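You operate a simulated robot arm through the tools that you are given. There is no shell and no other tool. Be economical: measure what you need, move in short steps, check, and stop when the job is done.

You run a simulated two-armed robot. Do the job below in one go: nothing can be reset, and whatever is moved stays where it is left.

Task
Pick up the box that says "noodles" from the island top with one hand, pass it to the other hand and put it on the sideboard.
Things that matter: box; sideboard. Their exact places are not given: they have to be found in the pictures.

It is judged by the outcome, as a careful person would: the job done as asked, and still so three seconds after it is handed in. It fails if anything else is knocked over, pushed out of place, dropped, spilled or broken.

Robot
Two 7-joint arms with two-finger grippers on one trunk, on a base that drives. Base frame: it is fixed to the floor where the robot stands at the start and does not move with it; the origin is under the middle of the robot, x ahead of it, y to its left, z up. Units: m, degrees, N and s.
The left shoulder is at the start at [0.06, 0.123, 0.945], the right one opposite. With the tool pointing down near the work surface each hand reaches from about 0.34 to 0.8 m from the robot's upright axis, wherever it stands, measured 20 degrees to its own side. Places, roughly: sideboard [2.7, 1.2, 0.8]. Payload 1.47 kg a hand.
The TCP of each hand is the grasp point between the finger pads, 0.016 m short of the fingertips. In the tool frame z runs along the fingers and y along their closing line. The gripper opens to 0.087 m. The gripper's body begins 0.055 m behind the TCP.
Orientation is that of the tool frame in the base frame, as a unit quaternion [w, x, y, z]. With the fingers straight down and closing along the base's y, the tool's x points along the base's -x, its y along +y and its z along -z.

Tools
- The arms move only by the tool servo_tool. It takes "left_commands", "right_commands" or both (then of equal length, played together; a hand with none holds still); each is a list of rows, each an object of numbers (a shift or turn left out is 0, a gripper value left out holds the last): "x", "y", "z": the shift along the tool's x, y, z in m; "ax", "ay", "az": the turn, a rotation vector about the tool's x, y, z in degrees; "fingers": the gripper command, from -1 (shut) to 1 (fully open), values between in proportion. In form: [{"x": .., "y": .., "z": .., "ax": .., "ay": .., "az": .., "fingers": ..}, ...]. A call has 1 to 10 rows; each row is the pose to reach, as a shift and turn from the pose commanded when the call began, along the tool's axes at that moment. A row lasts 0.2 s, in which the tool goes at most 0.05 m and 8.6 degrees; a call with a longer step from one row to the next is refused whole, and so is a gripper value outside its range. A pose out of reach is approached as far as the arm can. The call stops where the force on the tool passes 40 N (or 10 N more than at its start, if that is more) or the arm is blocked; 0.2 s more then pass. Each finger travels about 0.153 m/s and halts on what it meets, pressing with about 28 N; the grip force reading is that of the motor and also rises with nothing between the fingers. The clock runs only during rows and for 0.2 s after the last one: add rows that repeat a pose to give the fingers time. The reply holds the time, the measured pose of the TCP, the force on the tool along the base axes, the opening and the grip force, in the units named above and with some noise, with the torque about the TCP (base axes, N m) and any sound that the robot's microphone picked up, and new pictures: "show" is both (left out), scene, wrist or none (wrist: the cameras of the hands that moved).
- Cameras (640 x 400 px; columns grow to the right, rows downward): "scene" is now at [0.0866, -0.025, 1.5083]; the picture's right is [-0.31, -0.95, 0.00], its down [-0.64, 0.21, -0.74] and it looks along [0.71, -0.23, -0.67] (base axes); focal length 291 px, centre (320, 200). "left" rides on the left gripper at [0.073, -0.012, -0.09] in its tool frame; the picture's right is [0.16, 0.99, 0.00], its down [-0.72, 0.12, -0.68] and it looks along [-0.67, 0.11, 0.73] (tool axes); focal length 247 px, centre (320, 200). "right" rides on the right gripper at [0.073, 0.012, -0.09] in its tool frame; the picture's right is [-0.16, 0.99, 0.00], its down [-0.72, -0.11, -0.68] and it looks along [-0.67, -0.11, 0.73] (tool axes); focal length 247 px, centre (320, 200).
- lift_body(by): slides the trunk up (or, below 0, down) by that many m; the arms and the scene camera ride with it, the base frame stays. It gives what a move gives, with no picture.
- roll_base(legs): drives the robot by 1 to 6 legs, each [ahead, left, turn to the left] in m, m and degrees, along the robot's own axes; the way and the turn of a leg run together, so that a leg with both is an arc; at most 1.5 m and 180 degrees a leg. The arms and the cameras ride along, it lands a little off, and it stops where it bumps. It gives what a move gives, and a new picture of the scene camera.
- turn_head(pan, tilt): turns the head with the scene camera to pan (to the left, within 120 degrees either way) and tilt (down, from -29 to 69), counted from straight ahead of the robot. It gives what a move gives, and a new picture of the scene camera.
- point_at(camera, pixels): for up to 12 pixels [column, row] of the newest picture of that camera ("zoom" is the newest enlarged one), the place [x, y, z] in the base frame of the surface seen there, good to about 0.002 m. It takes no simulated time.
- inspect(camera, box): a new picture of the part [left, top, right, bottom] of that camera's present view, enlarged. It takes no simulated time.
- sign_off(): hands the job in; it is judged then, once.

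Go step by step. Measure first, check grasps and placings, and put right what went wrong. The budget is 80 turns and 260 pictures, counting those below and the enlarged ones. Unless the task says otherwise, let go and move clear before handing in, and close with one line.

The tools are called after "Call:" as name(argument=value, ...) on one line, values as JSON. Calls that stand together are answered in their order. servo_tool: Moves the arms, as the interface text tells. Its arguments: {"type":"object","properties":{"left_commands":{"type":"array"},"right_commands":{"type":"array"},"show":{"type":"string","enum":["both","scene","wrist","none"]}},"required":[]} The other tools are called the same way: lift_body (by) slides the trunk up or down; roll_base (legs) drives the base; turn_head (pan, tilt) turns the head that bears the scene camera; point_at (camera, pixels) gives the place of the surface under pixels of a picture; inspect (camera, box) takes an enlarged picture of a part of a camera's view; sign_off () hands the job in.

At the start:

```text
time_s: 0.0
left_tool_pos: [0.5071, 0.0395, 1.2006]
left_orientation: [0.0, 0.0, 1.0, 0.0]
left_force: [0.8, -0.3, -0.3]
left_wrist_torque: [-0.02, 0.03, 0.02]
left_gripper_width: 0.0872
left_grasp_force: 0.0
right_tool_pos: [0.3771, -0.2702, 1.224]
right_orientation: [0.0, 0.0, 1.0, -0.001]
right_force: [0.4, -0.6, 0.5]
right_wrist_torque: [0.03, 0.0, -0.01]
right_gripper_width: 0.0869
right_grasp_force: 0.1
trunk travel left (down, up): [-0.1, 0.13]
robot x, y, heading: [0.0026, -0.0012, -0.3]
head pan, tilt: [-18.0, 42.0]
```

scene: 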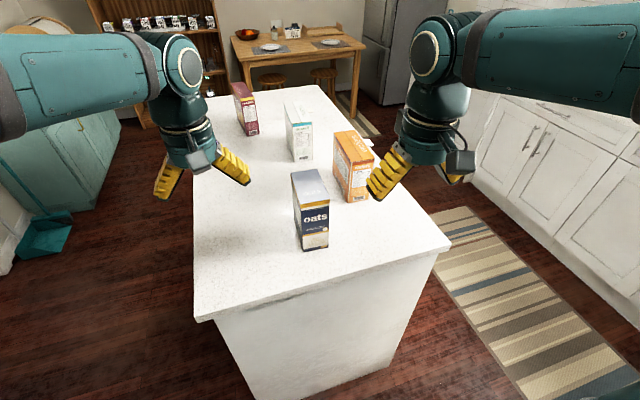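
right: 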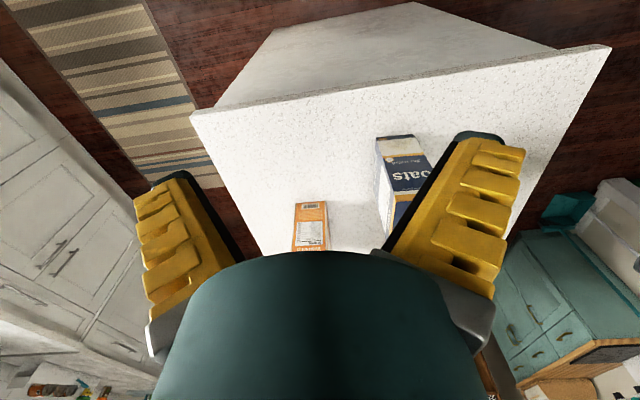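
left: 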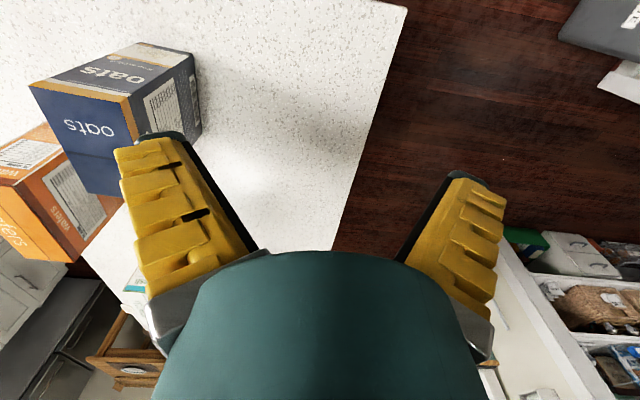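

The island holds four boxes: oats (310,210), wafers (350,165), and two unread ones at (300,130) and (245,105). I'll enlarge them to find "noodles".

Call:
inspect(camera="scene", box=[220, 70, 400, 260])

Call:
point_at(camera="scene", pixels=[[232, 84], [250, 84], [257, 97], [240, 100], [246, 136], [258, 133], [286, 105], [308, 103], [312, 122], [292, 124], [296, 161], [312, 159]])

Call:
point_at(camera="scene", pixels=[[196, 318], [450, 247], [318, 86], [206, 98], [292, 172], [319, 170], [328, 207], [300, 208], [304, 250], [335, 135], [357, 131], [372, 158]])

```text
2.11 times, centred on (310, 165) of scene
```

zoom: 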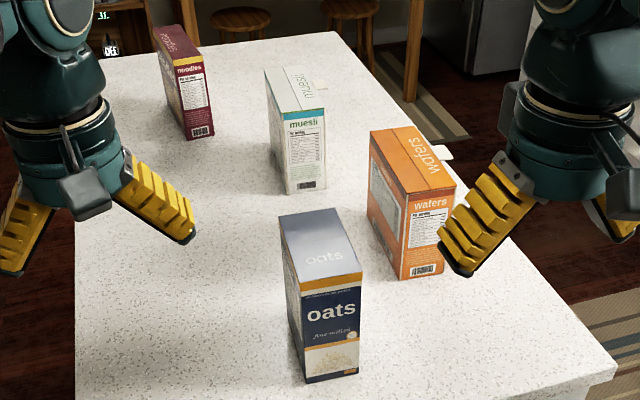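

```text
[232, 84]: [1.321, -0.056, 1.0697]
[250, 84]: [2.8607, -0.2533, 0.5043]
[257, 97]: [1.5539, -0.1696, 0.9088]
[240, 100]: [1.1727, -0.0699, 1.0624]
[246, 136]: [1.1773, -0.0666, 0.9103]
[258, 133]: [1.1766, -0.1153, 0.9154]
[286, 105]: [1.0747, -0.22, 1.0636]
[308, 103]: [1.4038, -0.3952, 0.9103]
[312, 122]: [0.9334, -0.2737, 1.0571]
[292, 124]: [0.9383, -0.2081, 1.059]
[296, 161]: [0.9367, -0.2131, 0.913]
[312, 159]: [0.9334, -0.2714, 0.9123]
```

```text
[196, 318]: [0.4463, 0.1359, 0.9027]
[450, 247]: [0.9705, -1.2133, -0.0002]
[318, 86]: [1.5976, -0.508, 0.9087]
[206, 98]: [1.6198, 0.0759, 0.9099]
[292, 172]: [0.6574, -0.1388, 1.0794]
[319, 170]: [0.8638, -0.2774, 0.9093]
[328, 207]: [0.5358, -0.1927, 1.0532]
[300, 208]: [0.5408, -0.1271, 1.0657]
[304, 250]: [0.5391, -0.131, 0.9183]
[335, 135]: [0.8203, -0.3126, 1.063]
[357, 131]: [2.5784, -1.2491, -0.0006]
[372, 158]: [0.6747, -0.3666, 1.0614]
```

The noodles box is the maroon one, at about x 1.18–1.33, y −0.07 to −0.12, top z 1.065. Next I'll look left to find the sideboard and the free floor.

Call:
turn_head(pan=25, tilt=25)

```text
time_s: 1.1
left_tool_pos: [0.5076, 0.039, 1.2]
left_orientation: [-0.001, 0.001, 1.0, 0.0]
left_force: [-0.7, 0.0, 0.5]
left_wrist_torque: [0.0, -0.02, 0.01]
left_gripper_width: 0.087
left_grasp_force: 0.0
right_tool_pos: [0.3784, -0.271, 1.2239]
right_orientation: [0.0, 0.001, 1.0, 0.0]
right_force: [0.6, -0.1, -0.2]
right_wrist_torque: [0.01, 0.03, 0.03]
right_gripper_width: 0.0871
right_grasp_force: 0.0
trunk travel left (down, up): [-0.1, 0.13]
robot x, y, heading: [-0.0014, 0.0021, -0.0]
head pan, tilt: [25.0, 25.0]
```

scene: 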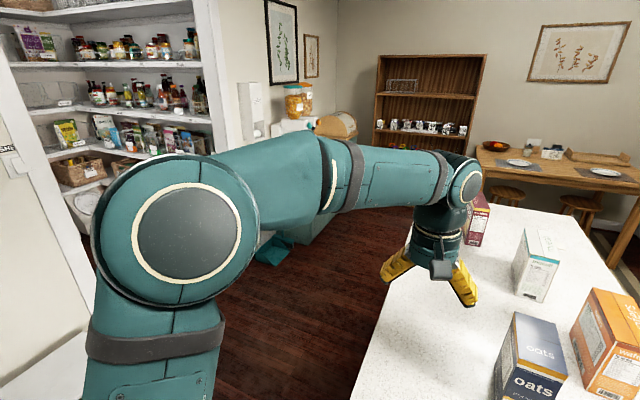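

The teal cabinet behind the arm, with jars and a bread box at (300,110), looks like the sideboard. I'll measure around it and the floor.

Call:
point_at(camera="scene", pixels=[[300, 125], [340, 128], [272, 240], [330, 225], [360, 215], [300, 300], [252, 130], [245, 150], [378, 150], [140, 200], [372, 300], [285, 248]])

Call:
inspect(camera="scene", box=[220, 60, 420, 280])

```text
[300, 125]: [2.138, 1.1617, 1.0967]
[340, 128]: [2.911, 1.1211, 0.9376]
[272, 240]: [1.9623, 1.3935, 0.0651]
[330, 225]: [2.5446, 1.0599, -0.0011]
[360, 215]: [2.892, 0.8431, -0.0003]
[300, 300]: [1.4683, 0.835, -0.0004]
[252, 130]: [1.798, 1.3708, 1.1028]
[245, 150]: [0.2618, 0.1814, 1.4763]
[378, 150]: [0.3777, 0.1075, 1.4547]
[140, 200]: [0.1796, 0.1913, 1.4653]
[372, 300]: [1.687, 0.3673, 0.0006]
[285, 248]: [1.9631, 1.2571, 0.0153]
```

```text
1.82 times, centred on (320, 170) of scene
```

zoom: 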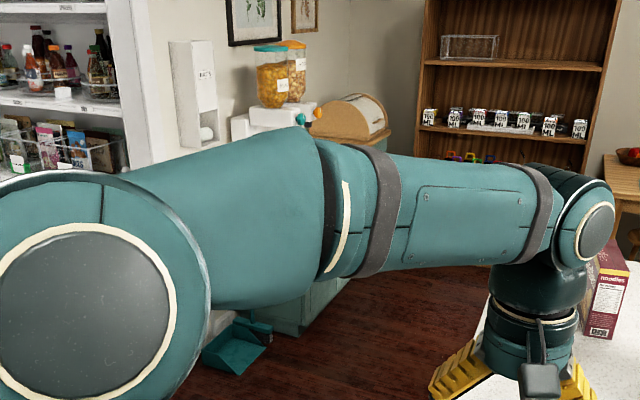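

The sideboard front is near y≈1.05, x 2.0–3.1, and the aisle between it and the island is free. Before driving left I'll check what stands to the robot's left.

Call:
turn_head(pan=80, tilt=40)

Call:
point_at(camera="scene", pixels=[[100, 300], [200, 300], [320, 300], [440, 300], [540, 300], [320, 200], [440, 200], [540, 200], [200, 200], [600, 200], [320, 380], [480, 250]])

```text
time_s: 2.3
left_tool_pos: [0.5068, 0.039, 1.1987]
left_orientation: [0.0, 0.0, 1.0, 0.0]
left_force: [1.0, -0.3, -0.2]
left_wrist_torque: [-0.05, 0.0, 0.04]
left_gripper_width: 0.0871
left_grasp_force: 0.0
right_tool_pos: [0.3786, -0.2717, 1.223]
right_orientation: [0.002, 0.0, 1.0, 0.0]
right_force: [-0.5, 0.7, 0.6]
right_wrist_torque: [0.0, 0.01, -0.01]
right_gripper_width: 0.0866
right_grasp_force: 0.0
trunk travel left (down, up): [-0.1, 0.13]
robot x, y, heading: [-0.0014, 0.0012, -0.0]
head pan, tilt: [80.0, 40.0]
```

scene: 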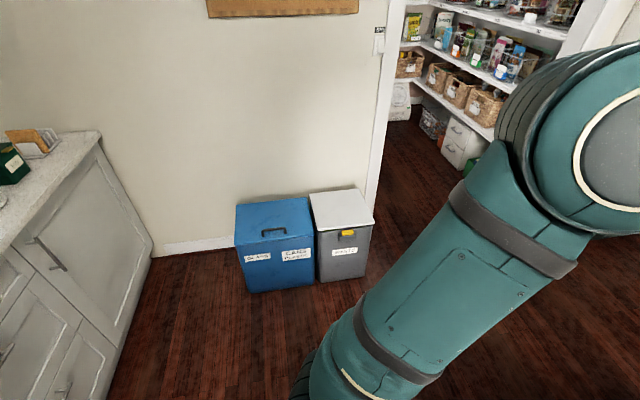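

```text
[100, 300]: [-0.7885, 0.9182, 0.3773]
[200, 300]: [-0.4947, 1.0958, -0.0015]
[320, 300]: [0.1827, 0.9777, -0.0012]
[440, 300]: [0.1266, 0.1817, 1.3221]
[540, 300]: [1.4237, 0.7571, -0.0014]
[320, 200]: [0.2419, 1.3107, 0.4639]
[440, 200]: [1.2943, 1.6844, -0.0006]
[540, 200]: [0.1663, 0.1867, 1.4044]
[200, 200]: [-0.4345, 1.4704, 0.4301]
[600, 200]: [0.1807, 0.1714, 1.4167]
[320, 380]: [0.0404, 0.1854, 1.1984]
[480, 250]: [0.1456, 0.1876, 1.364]
```

The floor is clear: the bins' front is at y≈1.15. I'll drive left, then ahead along the aisle, then turn to face the island.

Call:
roll_base(legs=[[0, 0.56, 0], [1.35, 0, 0], [0, 0, -90]])

Call:
turn_head(pan=0, tilt=50)

```text
time_s: 17.9
left_tool_pos: [1.36, 0.0346, 1.2001]
left_orientation: [-0.001, 0.718, 0.696, 0.0]
left_force: [0.5, -0.5, 0.0]
left_wrist_torque: [0.0, -0.01, 0.02]
left_gripper_width: 0.087
left_grasp_force: 0.0
right_tool_pos: [1.0548, 0.1739, 1.2232]
right_orientation: [0.0, 0.719, 0.695, -0.001]
right_force: [0.5, -0.2, -0.1]
right_wrist_torque: [-0.01, -0.02, 0.02]
right_gripper_width: 0.087
right_grasp_force: 0.1
trunk travel left (down, up): [-0.1, 0.13]
robot x, y, heading: [1.3377, 0.5429, -91.6]
head pan, tilt: [80.0, 40.0]
```

scene: 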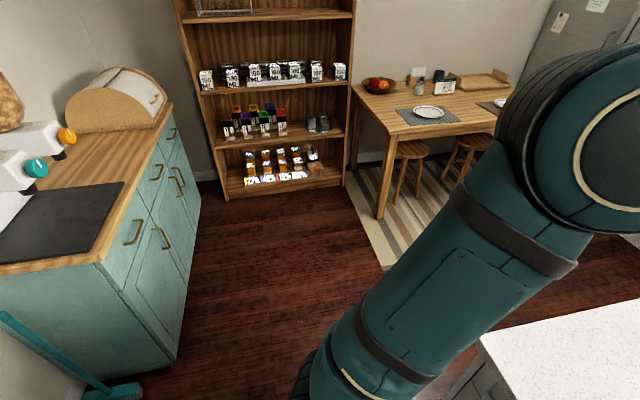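

```text
time_s: 19.4
left_tool_pos: [1.3609, 0.0362, 1.1994]
left_orientation: [0.0, 0.718, 0.696, 0.001]
left_force: [0.0, 0.1, -1.5]
left_wrist_torque: [0.01, 0.0, 0.04]
left_gripper_width: 0.0868
left_grasp_force: 0.0
right_tool_pos: [1.0544, 0.1748, 1.2243]
right_orientation: [0.001, 0.719, 0.695, -0.001]
right_force: [0.4, 0.4, 0.4]
right_wrist_torque: [0.01, 0.01, -0.03]
right_gripper_width: 0.0868
right_grasp_force: 0.0
trunk travel left (down, up): [-0.1, 0.13]
robot x, y, heading: [1.3385, 0.5463, -91.8]
head pan, tilt: [0.0, 50.0]
```

scene: 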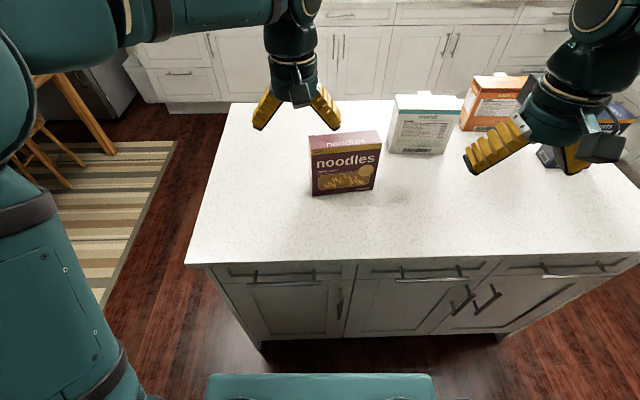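

The sideboard has a free patch of wood between the dispenser/mat and the bread bin. Now the noodles box is straight ahead at (343,163), and I'll measure it finely.

Call:
point_at(camera="scene", pixels=[[310, 137], [378, 132], [313, 149], [378, 143], [314, 194], [376, 187], [345, 140], [345, 170], [312, 170], [376, 165]])

Call:
inspect(camera="scene", box=[290, 110, 400, 210])

```text
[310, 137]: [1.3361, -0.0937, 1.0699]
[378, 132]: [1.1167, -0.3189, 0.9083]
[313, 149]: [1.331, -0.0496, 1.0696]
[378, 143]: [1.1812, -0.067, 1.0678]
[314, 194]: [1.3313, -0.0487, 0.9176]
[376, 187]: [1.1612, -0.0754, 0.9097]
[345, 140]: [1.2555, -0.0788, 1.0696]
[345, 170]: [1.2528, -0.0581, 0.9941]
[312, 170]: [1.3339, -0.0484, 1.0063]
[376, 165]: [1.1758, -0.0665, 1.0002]
```

```text
4.00 times, centred on (345, 160) of scene
```

zoom: 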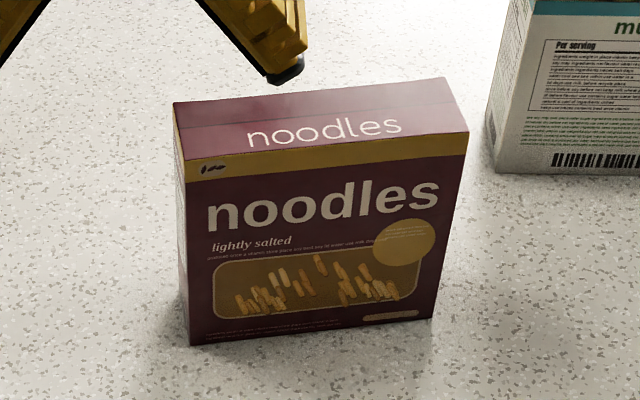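

Call:
point_at(camera="zoom", pixels=[[175, 108], [440, 81], [466, 125], [188, 156], [194, 338], [430, 312], [320, 120], [205, 165], [455, 140]])

```text
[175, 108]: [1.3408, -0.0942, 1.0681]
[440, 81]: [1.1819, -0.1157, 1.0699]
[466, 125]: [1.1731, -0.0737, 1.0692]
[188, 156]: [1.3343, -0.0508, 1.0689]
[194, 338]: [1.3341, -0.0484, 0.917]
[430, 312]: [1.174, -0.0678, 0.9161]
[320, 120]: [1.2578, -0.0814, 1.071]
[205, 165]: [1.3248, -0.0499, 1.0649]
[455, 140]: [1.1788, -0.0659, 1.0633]
```

The box measures about 0.161 × 0.046 m. It is centred at (1.257, −0.082), its top is at z 1.07, and it is yawed about 7°. I'll yaw the right hand so it closes along the thickness and move it over, while the left hand makes room.

Call:
servo_tool(right_commands=[{"x": -0.02, "y": 0.008, "az": -8.2}, {"x": -0.04, "y": 0.016, "az": -16.4}, {"x": -0.06, "y": 0.025, "az": -24.6}, {"x": -0.08, "y": 0.034, "az": -32.8}, {"x": -0.1, "y": 0.042, "az": -41}, {"x": -0.12, "y": 0.05, "az": -49.2}, {"x": -0.14, "y": 0.058, "az": -57.4}, {"x": -0.16, "y": 0.066, "az": -65.6}, {"x": -0.18, "y": 0.074, "az": -73.8}, {"x": -0.2, "y": 0.082, "az": -82, "fingers": 1}], left_commands=[{"y": 0.02}, {"y": 0.04}, {"y": 0.06}, {"y": 0.08}, {"y": 0.1}, {"y": 0.12}, {"y": 0.14}, {"y": 0.14}, {"y": 0.14}, {"y": 0.14}], show="scene")

```text
time_s: 21.6
left_tool_pos: [1.4995, 0.0301, 1.1982]
left_orientation: [-0.001, 0.718, 0.696, 0.0]
left_force: [0.5, 0.4, -0.6]
left_wrist_torque: [0.0, -0.01, 0.03]
left_gripper_width: 0.0871
left_grasp_force: 0.1
right_tool_pos: [1.1307, -0.0281, 1.223]
right_orientation: [-0.001, 0.085, 0.996, 0.0]
right_force: [-0.7, -0.9, 0.4]
right_wrist_torque: [0.0, 0.02, 0.0]
right_gripper_width: 0.0872
right_grasp_force: 0.0
trunk travel left (down, up): [-0.1, 0.13]
robot x, y, heading: [1.3376, 0.5429, -92.1]
head pan, tilt: [0.0, 50.0]
```

scene: 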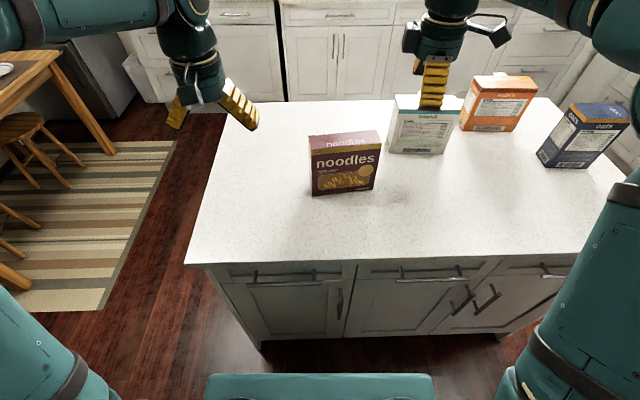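

The right hand is nearly aligned (tool x at 170°, needs 187°). I'll finish the yaw, tilt it 25° with the fingers toward the box, and set it at the pre-grasp point.

Call:
servo_tool(right_commands=[{"x": -0.008, "y": -0.012, "z": 0.004, "ax": -0.73, "ay": -4.96, "az": -3.28}, {"x": -0.016, "y": -0.024, "z": 0.009, "ax": -1.46, "ay": -9.92, "az": -6.56}, {"x": -0.024, "y": -0.036, "z": 0.014, "ax": -2.18, "ay": -14.9, "az": -9.84}, {"x": -0.032, "y": -0.048, "z": 0.019, "ax": -2.9, "ay": -19.84, "az": -13.1}, {"x": -0.039, "y": -0.06, "z": 0.023, "ax": -3.64, "ay": -24.8, "az": -16.4}, {"x": -0.039, "y": -0.06, "z": 0.023, "ax": -3.64, "ay": -24.8, "az": -16.4}])

```text
time_s: 23.0
left_tool_pos: [1.4982, 0.031, 1.1974]
left_orientation: [0.001, 0.718, 0.696, 0.0]
left_force: [0.3, -0.6, -0.5]
left_wrist_torque: [0.02, -0.01, 0.02]
left_gripper_width: 0.0872
left_grasp_force: 0.0
right_tool_pos: [1.1601, -0.0925, 1.2019]
right_orientation: [0.215, -0.059, 0.975, 0.012]
right_force: [-0.4, -0.1, 0.3]
right_wrist_torque: [0.0, -0.02, -0.05]
right_gripper_width: 0.087
right_grasp_force: 0.0
trunk travel left (down, up): [-0.1, 0.13]
robot x, y, heading: [1.3371, 0.5454, -91.7]
head pan, tilt: [0.0, 50.0]
```

scene: 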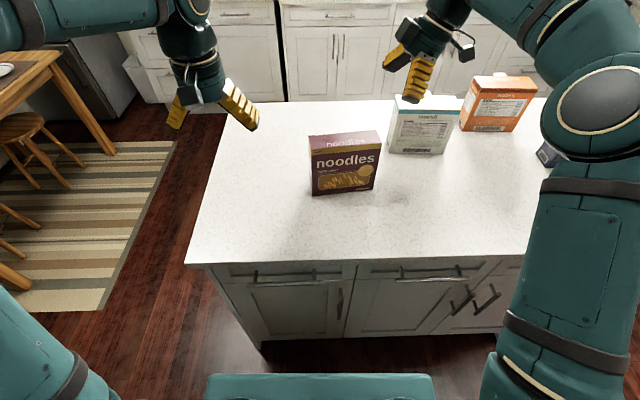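
right: 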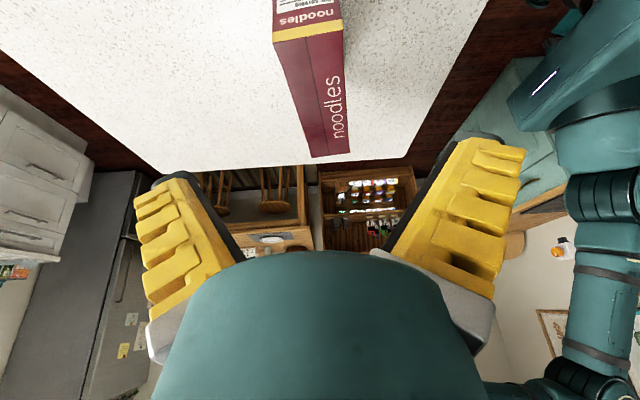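

The tool y axis now matches the box normal. I'll descend 0.178 m along the tool axis to straddle the box.

Call:
servo_tool(right_commands=[{"x": 0.0136, "z": 0.02}, {"x": 0.0136, "z": 0.05}, {"x": 0.0136, "z": 0.075}, {"x": 0.0136, "z": 0.1}, {"x": 0.0136, "z": 0.12}, {"x": 0.0136, "z": 0.14}, {"x": 0.0136, "z": 0.16}, {"x": 0.0136, "z": 0.178}, {"x": 0.0136, "z": 0.178}])

```text
time_s: 25.0
left_tool_pos: [1.4996, 0.0313, 1.1991]
left_orientation: [0.0, 0.718, 0.696, 0.0]
left_force: [0.2, -0.6, -0.4]
left_wrist_torque: [-0.01, 0.0, 0.01]
left_gripper_width: 0.0871
left_grasp_force: 0.1
right_tool_pos: [1.2209, -0.0878, 1.0378]
right_orientation: [0.216, -0.057, 0.975, 0.009]
right_force: [-4.2, -7.6, 22.8]
right_wrist_torque: [-0.36, 0.41, 0.12]
right_gripper_width: 0.089
right_grasp_force: 0.0
trunk travel left (down, up): [-0.1, 0.13]
robot x, y, heading: [1.3379, 0.5424, -91.6]
head pan, tilt: [0.0, 50.0]
```

scene: 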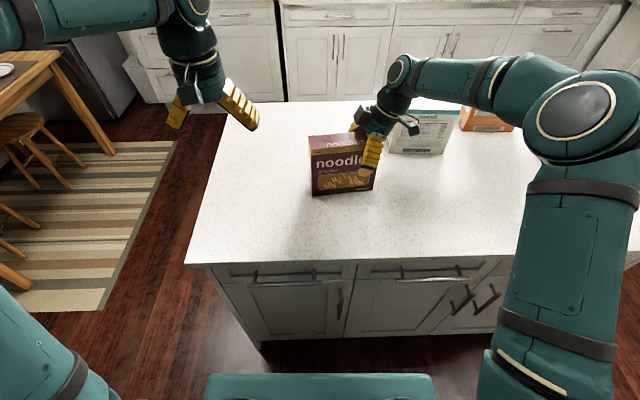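
right: 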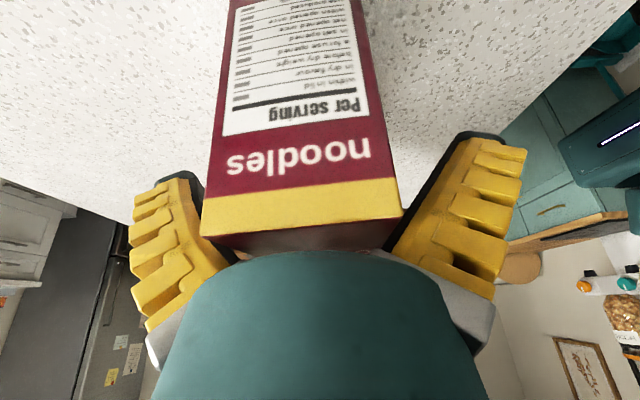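

The 23 N reading shows the gripper body touching the box's top edge. I'll back off about 1.2 cm, then close.

Call:
servo_tool(right_commands=[{"z": -0.012}, {"z": -0.012}])

```text
time_s: 25.6
left_tool_pos: [1.5012, 0.0318, 1.199]
left_orientation: [0.0, 0.718, 0.696, 0.0]
left_force: [0.0, -0.9, -0.2]
left_wrist_torque: [0.01, 0.04, 0.0]
left_gripper_width: 0.087
left_grasp_force: 0.1
right_tool_pos: [1.2169, -0.0881, 1.0443]
right_orientation: [0.215, -0.058, 0.975, 0.013]
right_force: [-0.1, 0.6, -0.5]
right_wrist_torque: [0.04, -0.01, 0.01]
right_gripper_width: 0.087
right_grasp_force: 0.1
trunk travel left (down, up): [-0.1, 0.13]
robot x, y, heading: [1.337, 0.5422, -91.6]
head pan, tilt: [0.0, 50.0]
```

scene: 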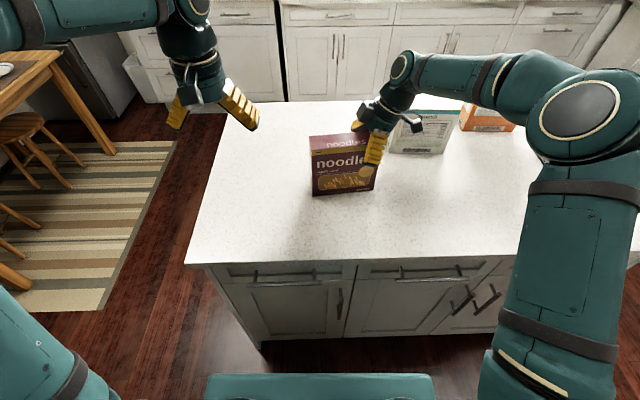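
right: 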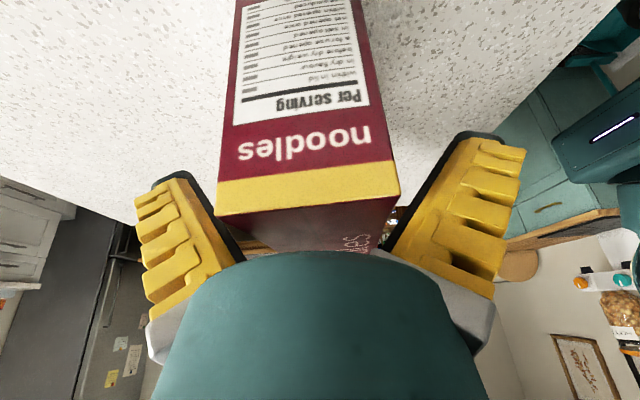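

Free of contact and centred. Now I'll close.

Call:
servo_tool(right_commands=[{"fingers": 0.2}, {"fingers": -0.2}, {"fingers": -1}, {"fingers": -1}], show="wrist")

```text
time_s: 26.6
left_tool_pos: [1.4995, 0.0306, 1.1988]
left_orientation: [0.0, 0.718, 0.696, 0.0]
left_force: [0.1, 0.6, 0.3]
left_wrist_torque: [0.0, 0.01, 0.01]
left_gripper_width: 0.0868
left_grasp_force: 0.0
right_tool_pos: [1.2158, -0.0891, 1.0462]
right_orientation: [0.215, -0.057, 0.975, 0.013]
right_force: [0.3, -0.1, -2.9]
right_wrist_torque: [-0.03, 0.17, 0.01]
right_gripper_width: 0.0595
right_grasp_force: 27.8
trunk travel left (down, up): [-0.1, 0.13]
robot x, y, heading: [1.338, 0.5431, -91.8]
head pan, tilt: [0.0, 50.0]
```

right: 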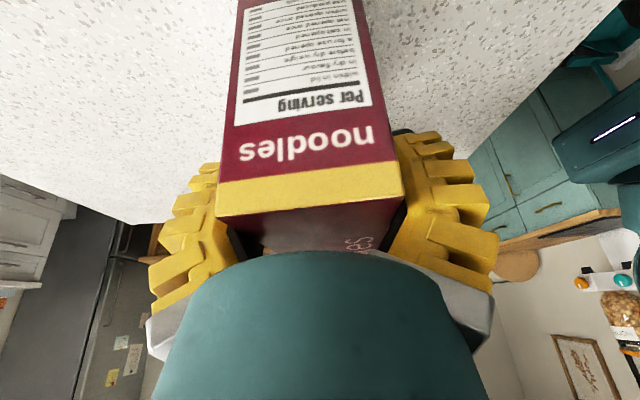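

Gripped at 0.0595 m width with 28 N. Lifting straight up by 0.15 m.

Call:
servo_tool(right_commands=[{"x": -0.004, "z": -0.009}, {"x": -0.0126, "z": -0.0272}, {"x": -0.021, "z": -0.0454}, {"x": -0.0315, "z": -0.068}, {"x": -0.042, "z": -0.0908}, {"x": -0.0525, "z": -0.1135}, {"x": -0.063, "z": -0.136}, {"x": -0.063, "z": -0.136}])

```text
time_s: 28.4
left_tool_pos: [1.4997, 0.0304, 1.1983]
left_orientation: [0.0, 0.718, 0.696, 0.0]
left_force: [-0.2, -0.5, 0.3]
left_wrist_torque: [0.0, -0.01, 0.01]
left_gripper_width: 0.0869
left_grasp_force: 0.0
right_tool_pos: [1.2165, -0.0863, 1.195]
right_orientation: [0.215, -0.058, 0.975, 0.013]
right_force: [0.0, -1.3, -3.9]
right_wrist_torque: [0.01, 0.17, 0.01]
right_gripper_width: 0.0593
right_grasp_force: 28.1
trunk travel left (down, up): [-0.1, 0.13]
robot x, y, heading: [1.3358, 0.5435, -91.8]
head pan, tilt: [0.0, 50.0]
```

scene: 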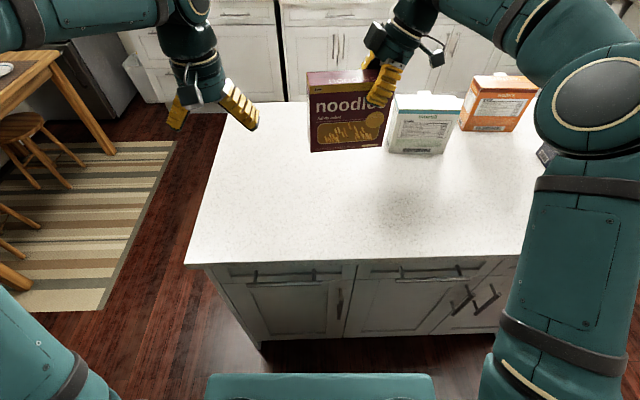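
right: 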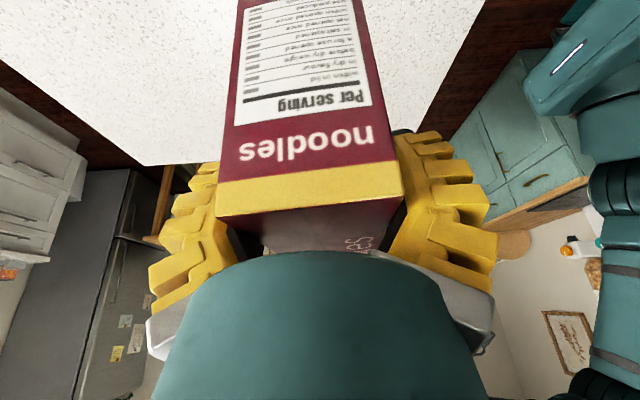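

The box hangs level 0.15 m above the island. I'll bring it 0.1 m closer while yawing the left hand to match for the handover and raising it.

Call:
servo_tool(right_commands=[{"x": -0.0011, "y": 0.01, "z": 0.0005}, {"x": -0.0022, "y": 0.02, "z": 0.001}, {"x": -0.0033, "y": 0.03, "z": 0.0015}, {"x": -0.0044, "y": 0.04, "z": 0.002}, {"x": -0.0055, "y": 0.05, "z": 0.0025}, {"x": -0.0066, "y": 0.06, "z": 0.003}, {"x": -0.0077, "y": 0.07, "z": 0.0035}, {"x": -0.0088, "y": 0.08, "z": 0.004}, {"x": -0.0099, "y": 0.09, "z": 0.0045}, {"x": -0.011, "y": 0.1, "z": 0.005}], left_commands=[{"z": -0.012, "az": 8.13}, {"z": -0.024, "az": 16.26}, {"z": -0.036, "az": 24.4}, {"z": -0.048, "az": 32.5}, {"z": -0.06, "az": 40.6}, {"z": -0.072, "az": 48.8}, {"z": -0.084, "az": 56.9}, {"z": -0.096, "az": 65}, {"z": -0.108, "az": 73.2}, {"z": -0.12, "az": 81.3}], show="scene")

```text
time_s: 30.6
left_tool_pos: [1.5003, 0.032, 1.3196]
left_orientation: [0.0, 0.998, 0.06, 0.0]
left_force: [-0.5, 0.4, 1.5]
left_wrist_torque: [0.04, 0.02, -0.04]
left_gripper_width: 0.0869
left_grasp_force: 0.1
right_tool_pos: [1.216, 0.0128, 1.1942]
right_orientation: [0.215, -0.057, 0.975, 0.012]
right_force: [-0.1, -0.5, -3.6]
right_wrist_torque: [-0.04, 0.16, 0.04]
right_gripper_width: 0.0588
right_grasp_force: 28.1
trunk travel left (down, up): [-0.1, 0.13]
robot x, y, heading: [1.3387, 0.5422, -91.6]
head pan, tilt: [0.0, 50.0]
```

scene: 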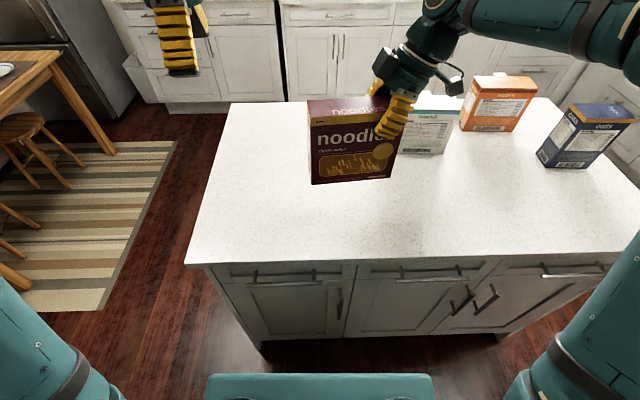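

Left yaw is right (tool x at 6.9°). I'll tilt it 45° and measure the held box's corners.

Call:
servo_tool(left_commands=[{"ay": -7.5}, {"ay": -15}, {"ay": -22.5}, {"ay": -30}, {"ay": -37.5}, {"ay": -45}, {"ay": -45}], show="both")

Call:
inspect(camera="scene", box=[290, 80, 410, 200])

```text
time_s: 32.2
left_tool_pos: [1.4996, 0.0306, 1.3198]
left_orientation: [0.023, 0.922, 0.055, -0.383]
left_force: [-0.3, -0.4, -0.6]
left_wrist_torque: [0.02, 0.0, -0.02]
left_gripper_width: 0.087
left_grasp_force: 0.1
right_tool_pos: [1.2156, 0.0122, 1.1948]
right_orientation: [0.215, -0.057, 0.975, 0.013]
right_force: [-0.1, 0.3, -3.7]
right_wrist_torque: [-0.04, 0.15, 0.0]
right_gripper_width: 0.0586
right_grasp_force: 27.6
trunk travel left (down, up): [-0.1, 0.13]
robot x, y, heading: [1.339, 0.5433, -92.0]
head pan, tilt: [0.0, 50.0]
```

scene: 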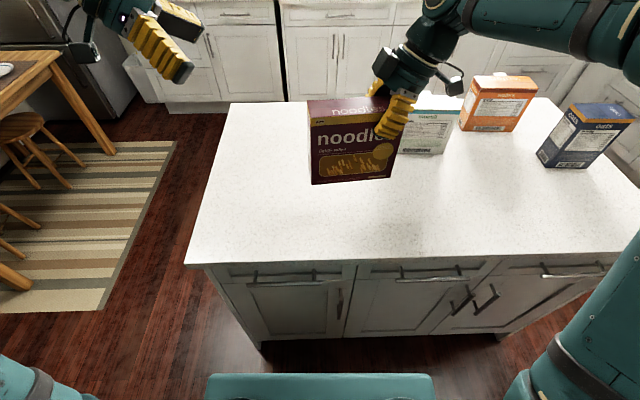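
left: 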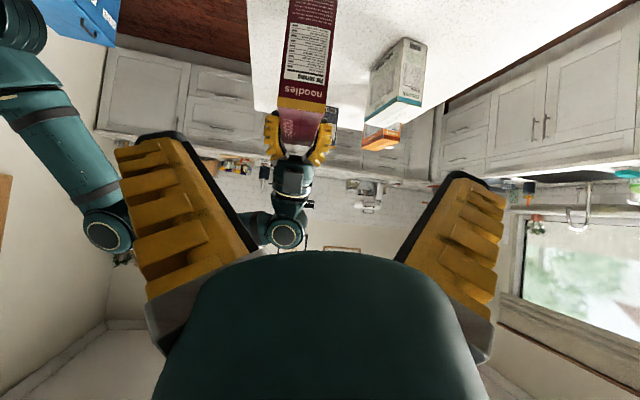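

```text
3.33 times, centred on (350, 140) of scene
```

zoom: 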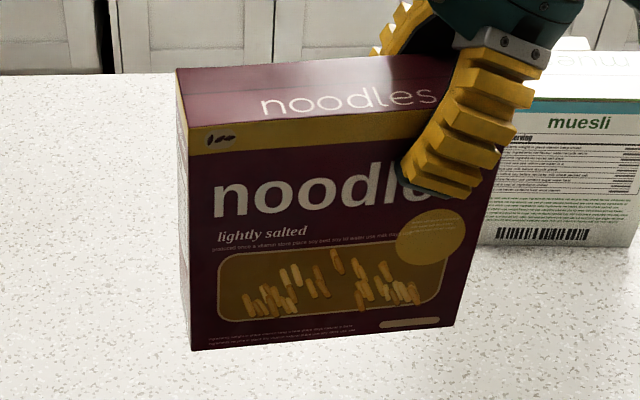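

Call:
point_at(camera="zoom", pixels=[[178, 73], [192, 129], [200, 150], [196, 345], [450, 322], [182, 140], [188, 300], [260, 80]])

Call:
point_at(camera="left", pixels=[[278, 104], [326, 110], [302, 100], [288, 15], [334, 15], [282, 96], [322, 102], [300, 125]])

```text
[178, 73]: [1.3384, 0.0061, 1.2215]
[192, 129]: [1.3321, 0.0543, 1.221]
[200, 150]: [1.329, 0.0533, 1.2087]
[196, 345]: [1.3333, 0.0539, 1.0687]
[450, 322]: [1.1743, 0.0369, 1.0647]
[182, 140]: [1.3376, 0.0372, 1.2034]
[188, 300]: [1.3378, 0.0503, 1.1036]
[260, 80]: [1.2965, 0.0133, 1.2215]
```

```text
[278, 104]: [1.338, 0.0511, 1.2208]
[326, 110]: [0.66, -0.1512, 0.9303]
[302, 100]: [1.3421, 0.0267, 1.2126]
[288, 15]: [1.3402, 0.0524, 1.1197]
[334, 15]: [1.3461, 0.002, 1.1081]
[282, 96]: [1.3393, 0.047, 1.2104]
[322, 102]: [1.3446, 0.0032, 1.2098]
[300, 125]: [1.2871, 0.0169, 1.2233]
```

The left end of the box is at (1.341, 0.025), top z 1.221. I'll bring the left hand to a pre-grasp 0.1 m back along its axis and check alignment.

Call:
servo_tool(left_commands=[{"x": -0.011, "y": -0.0034, "z": 0.028}, {"x": -0.022, "y": -0.0067, "z": 0.056}, {"x": -0.033, "y": -0.01, "z": 0.085}, {"x": -0.0435, "y": -0.0134, "z": 0.115}, {"x": -0.0435, "y": -0.0134, "z": 0.14}, {"x": -0.0435, "y": -0.0134, "z": 0.14}])

```text
time_s: 33.6
left_tool_pos: [1.3703, 0.0299, 1.2517]
left_orientation: [0.024, 0.922, 0.056, -0.383]
left_force: [1.0, 0.4, -0.3]
left_wrist_torque: [0.0, -0.01, 0.01]
left_gripper_width: 0.0869
left_grasp_force: 0.0
right_tool_pos: [1.2163, 0.0127, 1.1942]
right_orientation: [0.215, -0.058, 0.975, 0.012]
right_force: [-0.6, -0.5, -3.2]
right_wrist_torque: [-0.04, 0.16, 0.0]
right_gripper_width: 0.0585
right_grasp_force: 28.1
trunk travel left (down, up): [-0.1, 0.13]
robot x, y, heading: [1.3353, 0.5432, -92.0]
head pan, tilt: [0.0, 50.0]
```

scene: 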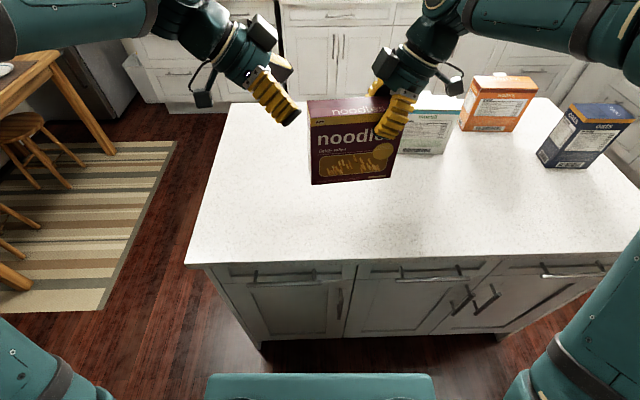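
left: 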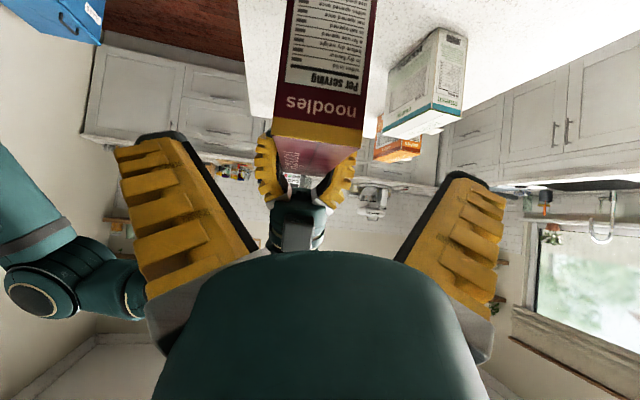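

Alignment is good: the box sits midway between the fingers. Advancing 0.073 m along the axis, slowly.

Call:
servo_tool(left_commands=[{"z": 0.02}, {"z": 0.038}, {"z": 0.053}, {"z": 0.065}, {"z": 0.073}, {"z": 0.073}])

```text
time_s: 35.0
left_tool_pos: [1.3202, 0.0228, 1.1984]
left_orientation: [0.023, 0.922, 0.056, -0.382]
left_force: [-0.6, -0.2, 0.4]
left_wrist_torque: [0.0, 0.03, -0.02]
left_gripper_width: 0.0872
left_grasp_force: 0.1
right_tool_pos: [1.2169, 0.0126, 1.1937]
right_orientation: [0.215, -0.059, 0.975, 0.013]
right_force: [0.1, -0.1, -3.1]
right_wrist_torque: [-0.03, 0.14, -0.01]
right_gripper_width: 0.0582
right_grasp_force: 28.4
trunk travel left (down, up): [-0.1, 0.13]
robot x, y, heading: [1.3363, 0.5411, -91.9]
head pan, tilt: [0.0, 50.0]
```

scene: 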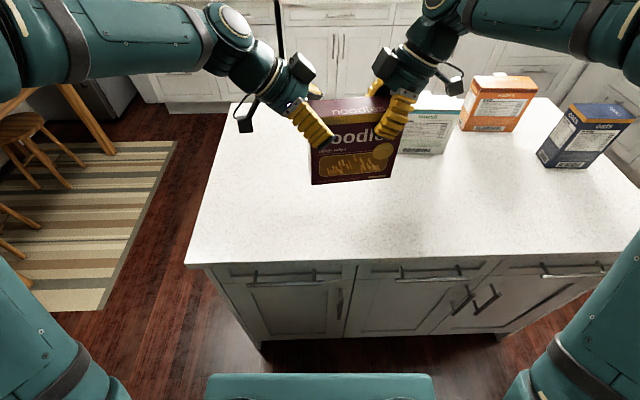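
left: 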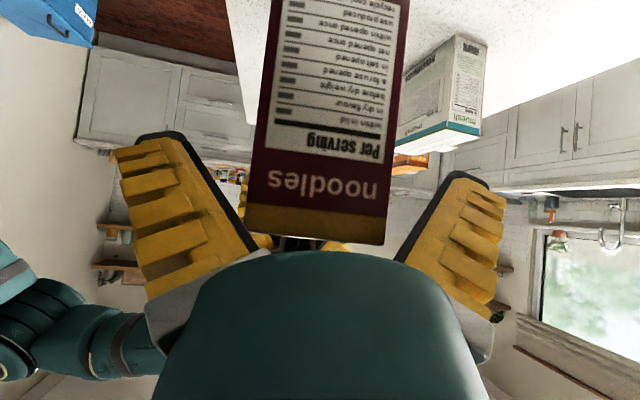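

The left fingers straddle the box with no contact. Closing the left hand.

Call:
servo_tool(left_commands=[{"z": 0.003, "fingers": 0.4}, {"z": 0.003, "fingers": 0.0}, {"z": 0.003, "fingers": -1}, {"z": 0.003, "fingers": -1}, {"z": 0.003, "fingers": -1}], show="both")

```text
time_s: 36.2
left_tool_pos: [1.317, 0.0227, 1.1975]
left_orientation: [0.022, 0.922, 0.054, -0.383]
left_force: [3.5, 11.8, -0.6]
left_wrist_torque: [-0.06, -0.03, -0.69]
left_gripper_width: 0.06
left_grasp_force: 28.0
right_tool_pos: [1.2152, 0.012, 1.195]
right_orientation: [0.215, -0.056, 0.975, 0.012]
right_force: [-3.7, -11.2, -3.0]
right_wrist_torque: [0.07, 0.01, -0.53]
right_gripper_width: 0.0581
right_grasp_force: 27.7
trunk travel left (down, up): [-0.1, 0.13]
robot x, y, heading: [1.3355, 0.5412, -92.0]
head pan, tilt: [0.0, 50.0]
```

scene: 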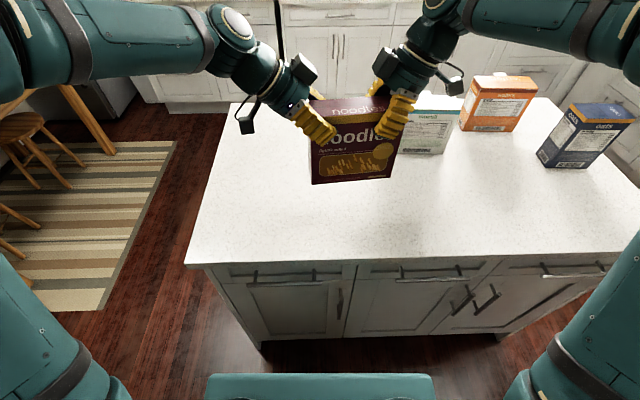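
left: 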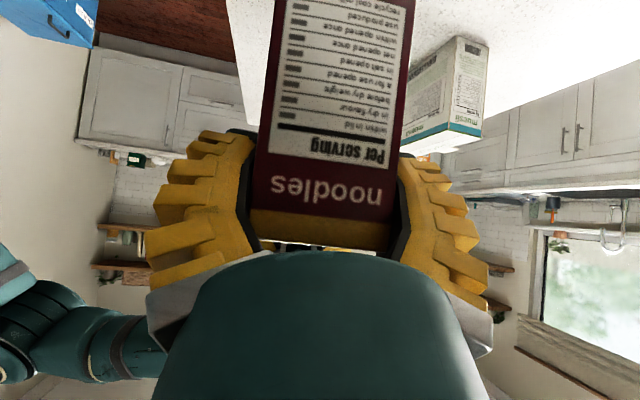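

Both hands hold it (0.060 m, 28 N). I'll release with the right hand and withdraw it along its axis.

Call:
servo_tool(right_commands=[{"fingers": 0.0}, {"fingers": 0.5}, {"fingers": 1}, {"fingers": 1}, {"z": -0.02}, {"z": -0.05}, {"z": -0.08}, {"z": -0.11}, {"z": -0.14}, {"z": -0.14}], show="both")

```text
time_s: 38.4
left_tool_pos: [1.3181, 0.0222, 1.1974]
left_orientation: [0.023, 0.922, 0.055, -0.382]
left_force: [-0.1, 0.3, 0.0]
left_wrist_torque: [0.02, -0.21, 0.03]
left_gripper_width: 0.0597
left_grasp_force: 28.0
right_tool_pos: [1.1573, 0.0078, 1.3222]
right_orientation: [0.216, -0.058, 0.975, 0.013]
right_force: [-0.2, 0.6, 0.2]
right_wrist_torque: [-0.01, 0.02, 0.0]
right_gripper_width: 0.087
right_grasp_force: 0.1
trunk travel left (down, up): [-0.1, 0.13]
robot x, y, heading: [1.3375, 0.5417, -92.0]
head pan, tilt: [0.0, 50.0]
```

scene: 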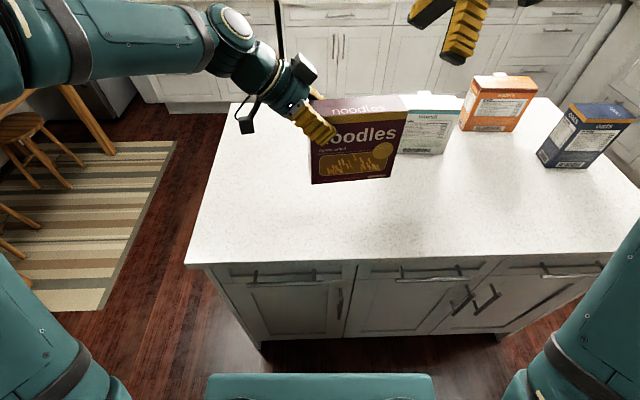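
right: 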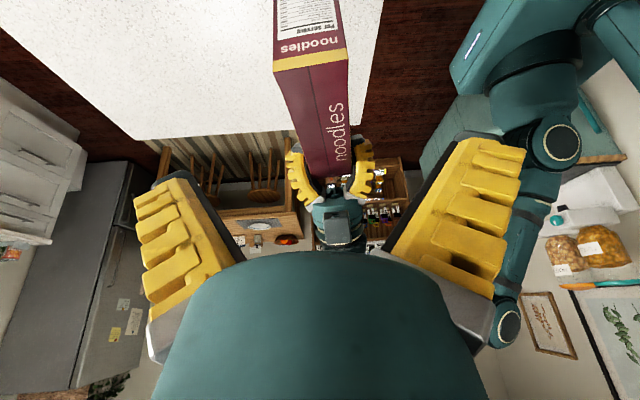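

The left hand holds the box alone, still level. I'll turn left to face along the aisle and look at the sideboard.

Call:
roll_base(legs=[[0, 0, 92]])

Call:
turn_head(pan=38, tilt=32)

```text
time_s: 42.8
left_tool_pos: [1.8585, 0.5607, 1.1977]
left_orientation: [0.295, 0.588, 0.712, -0.244]
left_force: [1.0, -0.4, -0.4]
left_wrist_torque: [0.19, 0.02, -0.04]
left_gripper_width: 0.0593
left_grasp_force: 27.8
right_tool_pos: [1.8857, 0.4006, 1.3221]
right_orientation: [-0.137, 0.753, -0.621, -0.166]
right_force: [0.5, -0.3, 0.7]
right_wrist_torque: [-0.02, -0.01, -0.03]
right_gripper_width: 0.087
right_grasp_force: 0.1
trunk travel left (down, up): [-0.1, 0.13]
robot x, y, heading: [1.336, 0.54, 2.1]
head pan, tilt: [0.0, 50.0]
```

scene: 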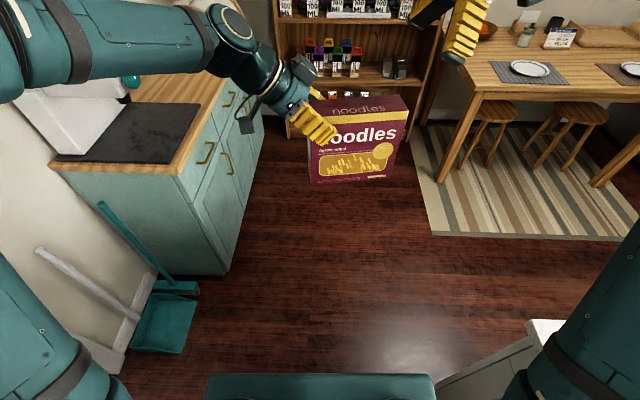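

```text
time_s: 43.8
left_tool_pos: [1.859, 0.5595, 1.1971]
left_orientation: [0.295, 0.589, 0.712, -0.244]
left_force: [0.1, -0.9, 0.0]
left_wrist_torque: [0.19, 0.03, -0.04]
left_gripper_width: 0.0592
left_grasp_force: 28.3
right_tool_pos: [1.8848, 0.4019, 1.3221]
right_orientation: [-0.137, 0.753, -0.622, -0.166]
right_force: [0.0, 0.2, -0.6]
right_wrist_torque: [-0.02, -0.03, -0.04]
right_gripper_width: 0.0869
right_grasp_force: 0.1
trunk travel left (down, up): [-0.1, 0.13]
robot x, y, heading: [1.336, 0.5432, 2.1]
head pan, tilt: [38.0, 32.0]
```

scene: 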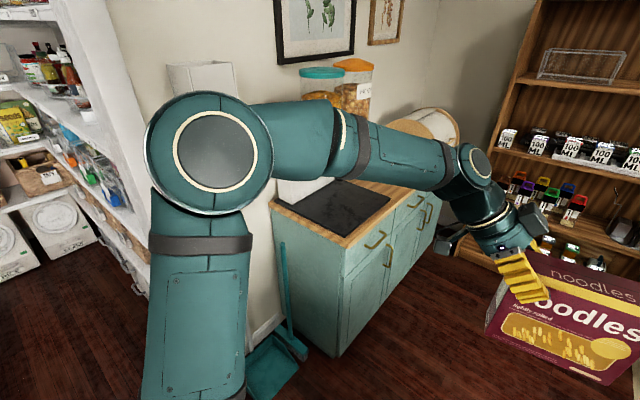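

Call:
point_at(camera="scene", pixels=[[338, 240], [438, 190], [278, 203], [385, 195], [350, 225], [338, 355], [402, 190], [412, 196], [420, 128], [385, 205], [440, 120], [456, 132]])

Call:
inspect(camera="scene", box=[250, 60, 500, 260])

```text
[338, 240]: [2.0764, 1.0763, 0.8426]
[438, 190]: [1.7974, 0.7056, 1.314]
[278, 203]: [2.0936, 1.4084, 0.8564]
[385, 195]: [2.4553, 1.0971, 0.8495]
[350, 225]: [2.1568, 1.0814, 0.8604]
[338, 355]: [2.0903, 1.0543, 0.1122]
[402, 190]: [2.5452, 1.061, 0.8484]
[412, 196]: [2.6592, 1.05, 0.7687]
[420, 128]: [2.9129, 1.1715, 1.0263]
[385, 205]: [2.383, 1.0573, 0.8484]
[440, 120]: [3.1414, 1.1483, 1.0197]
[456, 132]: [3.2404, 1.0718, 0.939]
```

```text
2.00 times, centred on (375, 160) of scene
```

zoom: 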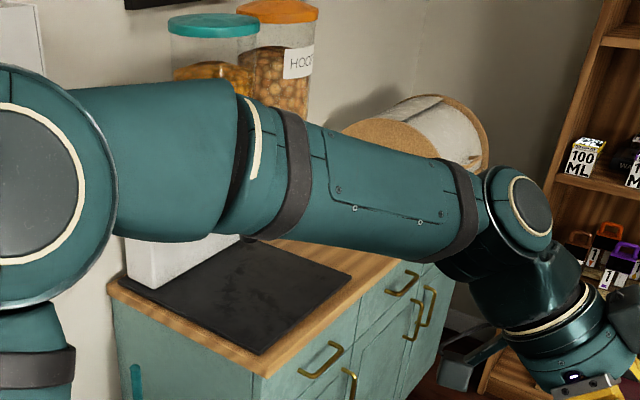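

The sideboard top is at z≈0.849 with its front edge at y≈1.05. There is a free patch between the mat (to x≈2.46) and the bread bin (from x≈2.9). I'll drive past the island, turn to face the sideboard well clear of it, and sidestep in front of the patch.

Call:
roll_base(legs=[[0.55, 0, -2], [0, -0.12, 0], [0, 0, 90], [0, -0.72, 0]])

Call:
turn_head(pan=0, tilt=35)

```text
time_s: 58.4
left_tool_pos: [2.6195, 0.944, 1.198]
left_orientation: [0.383, -0.061, 0.921, 0.026]
left_force: [-0.4, -0.4, -0.8]
left_wrist_torque: [-0.04, 0.19, 0.01]
left_gripper_width: 0.0588
left_grasp_force: 28.2
right_tool_pos: [2.7814, 0.9618, 1.3228]
right_orientation: [0.013, 0.975, 0.063, -0.215]
right_force: [0.0, 0.3, 0.9]
right_wrist_torque: [0.03, 0.03, 0.0]
right_gripper_width: 0.087
right_grasp_force: 0.0
trunk travel left (down, up): [-0.1, 0.13]
robot x, y, heading: [2.6024, 0.4239, 88.6]
head pan, tilt: [38.0, 32.0]
```

scene: 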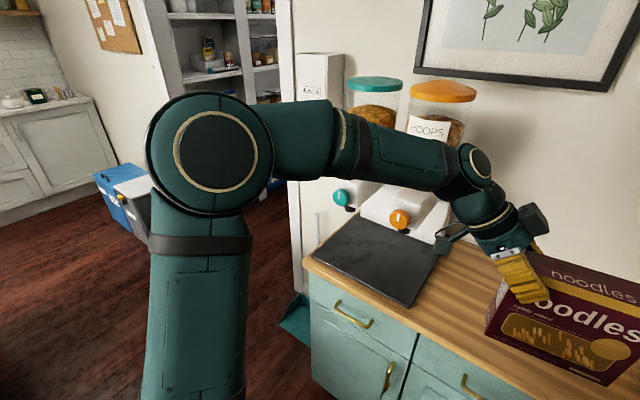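

```text
time_s: 59.4
left_tool_pos: [2.6196, 0.9435, 1.1979]
left_orientation: [0.382, -0.062, 0.922, 0.026]
left_force: [-0.3, 0.1, 0.6]
left_wrist_torque: [-0.02, 0.19, -0.01]
left_gripper_width: 0.059
left_grasp_force: 27.5
right_tool_pos: [2.7808, 0.9616, 1.3223]
right_orientation: [0.014, 0.974, 0.064, -0.215]
right_force: [-0.3, 0.4, 0.9]
right_wrist_torque: [-0.05, -0.04, 0.02]
right_gripper_width: 0.0869
right_grasp_force: 0.1
trunk travel left (down, up): [-0.1, 0.13]
robot x, y, heading: [2.6085, 0.4232, 89.0]
head pan, tilt: [0.0, 35.0]
```

scene: 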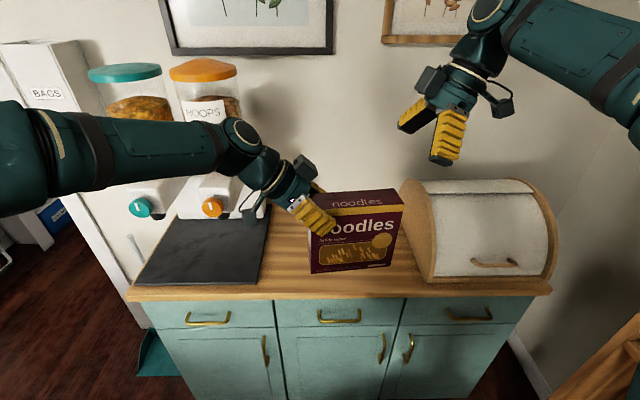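

Call:
point_at(camera="scene", pixels=[[262, 283], [268, 230], [290, 285], [282, 220], [432, 280], [405, 230], [418, 180], [412, 250], [306, 197], [310, 273], [390, 266], [290, 250]])

Call:
point_at(camera="scene", pixels=[[230, 205], [212, 207], [240, 180], [260, 210], [405, 195], [402, 189], [320, 290], [400, 288], [402, 272], [340, 296]])

```text
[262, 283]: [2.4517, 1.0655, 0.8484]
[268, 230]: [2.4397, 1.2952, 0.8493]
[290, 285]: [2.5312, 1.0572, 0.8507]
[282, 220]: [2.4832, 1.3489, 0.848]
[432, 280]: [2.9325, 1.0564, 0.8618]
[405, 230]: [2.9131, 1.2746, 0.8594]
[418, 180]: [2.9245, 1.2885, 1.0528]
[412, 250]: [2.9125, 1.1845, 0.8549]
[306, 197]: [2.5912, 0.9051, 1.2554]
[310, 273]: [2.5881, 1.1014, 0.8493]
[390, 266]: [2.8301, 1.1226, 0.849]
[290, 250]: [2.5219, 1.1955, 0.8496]
```

```text
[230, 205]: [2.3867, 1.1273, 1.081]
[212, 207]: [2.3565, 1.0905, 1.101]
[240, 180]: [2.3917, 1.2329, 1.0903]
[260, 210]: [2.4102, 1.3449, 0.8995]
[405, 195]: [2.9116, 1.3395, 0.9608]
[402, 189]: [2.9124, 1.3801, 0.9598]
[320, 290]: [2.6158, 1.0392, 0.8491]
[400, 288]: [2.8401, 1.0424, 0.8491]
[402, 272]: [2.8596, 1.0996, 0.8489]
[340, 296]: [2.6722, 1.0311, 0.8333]
```

The free patch is x 2.46–2.91, y 1.04–1.5, z 0.849. I'll check the left forearm's position against the dispenser spigots (2.39, 1.09, 1.10) before moving in.

Call:
point_at(camera="scene", pixels=[[5, 150], [60, 130], [100, 145], [140, 140], [140, 175], [200, 145], [235, 140], [250, 170], [275, 185], [250, 215], [303, 165], [60, 180]])

```text
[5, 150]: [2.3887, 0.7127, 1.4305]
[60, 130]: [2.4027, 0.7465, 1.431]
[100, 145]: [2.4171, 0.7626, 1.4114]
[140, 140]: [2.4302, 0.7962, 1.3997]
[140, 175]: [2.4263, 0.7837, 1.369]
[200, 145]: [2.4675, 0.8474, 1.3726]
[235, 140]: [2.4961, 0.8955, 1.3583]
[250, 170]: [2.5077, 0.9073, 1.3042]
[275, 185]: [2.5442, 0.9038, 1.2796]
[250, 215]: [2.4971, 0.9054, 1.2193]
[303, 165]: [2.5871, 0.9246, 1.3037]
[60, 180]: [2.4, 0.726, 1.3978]
```

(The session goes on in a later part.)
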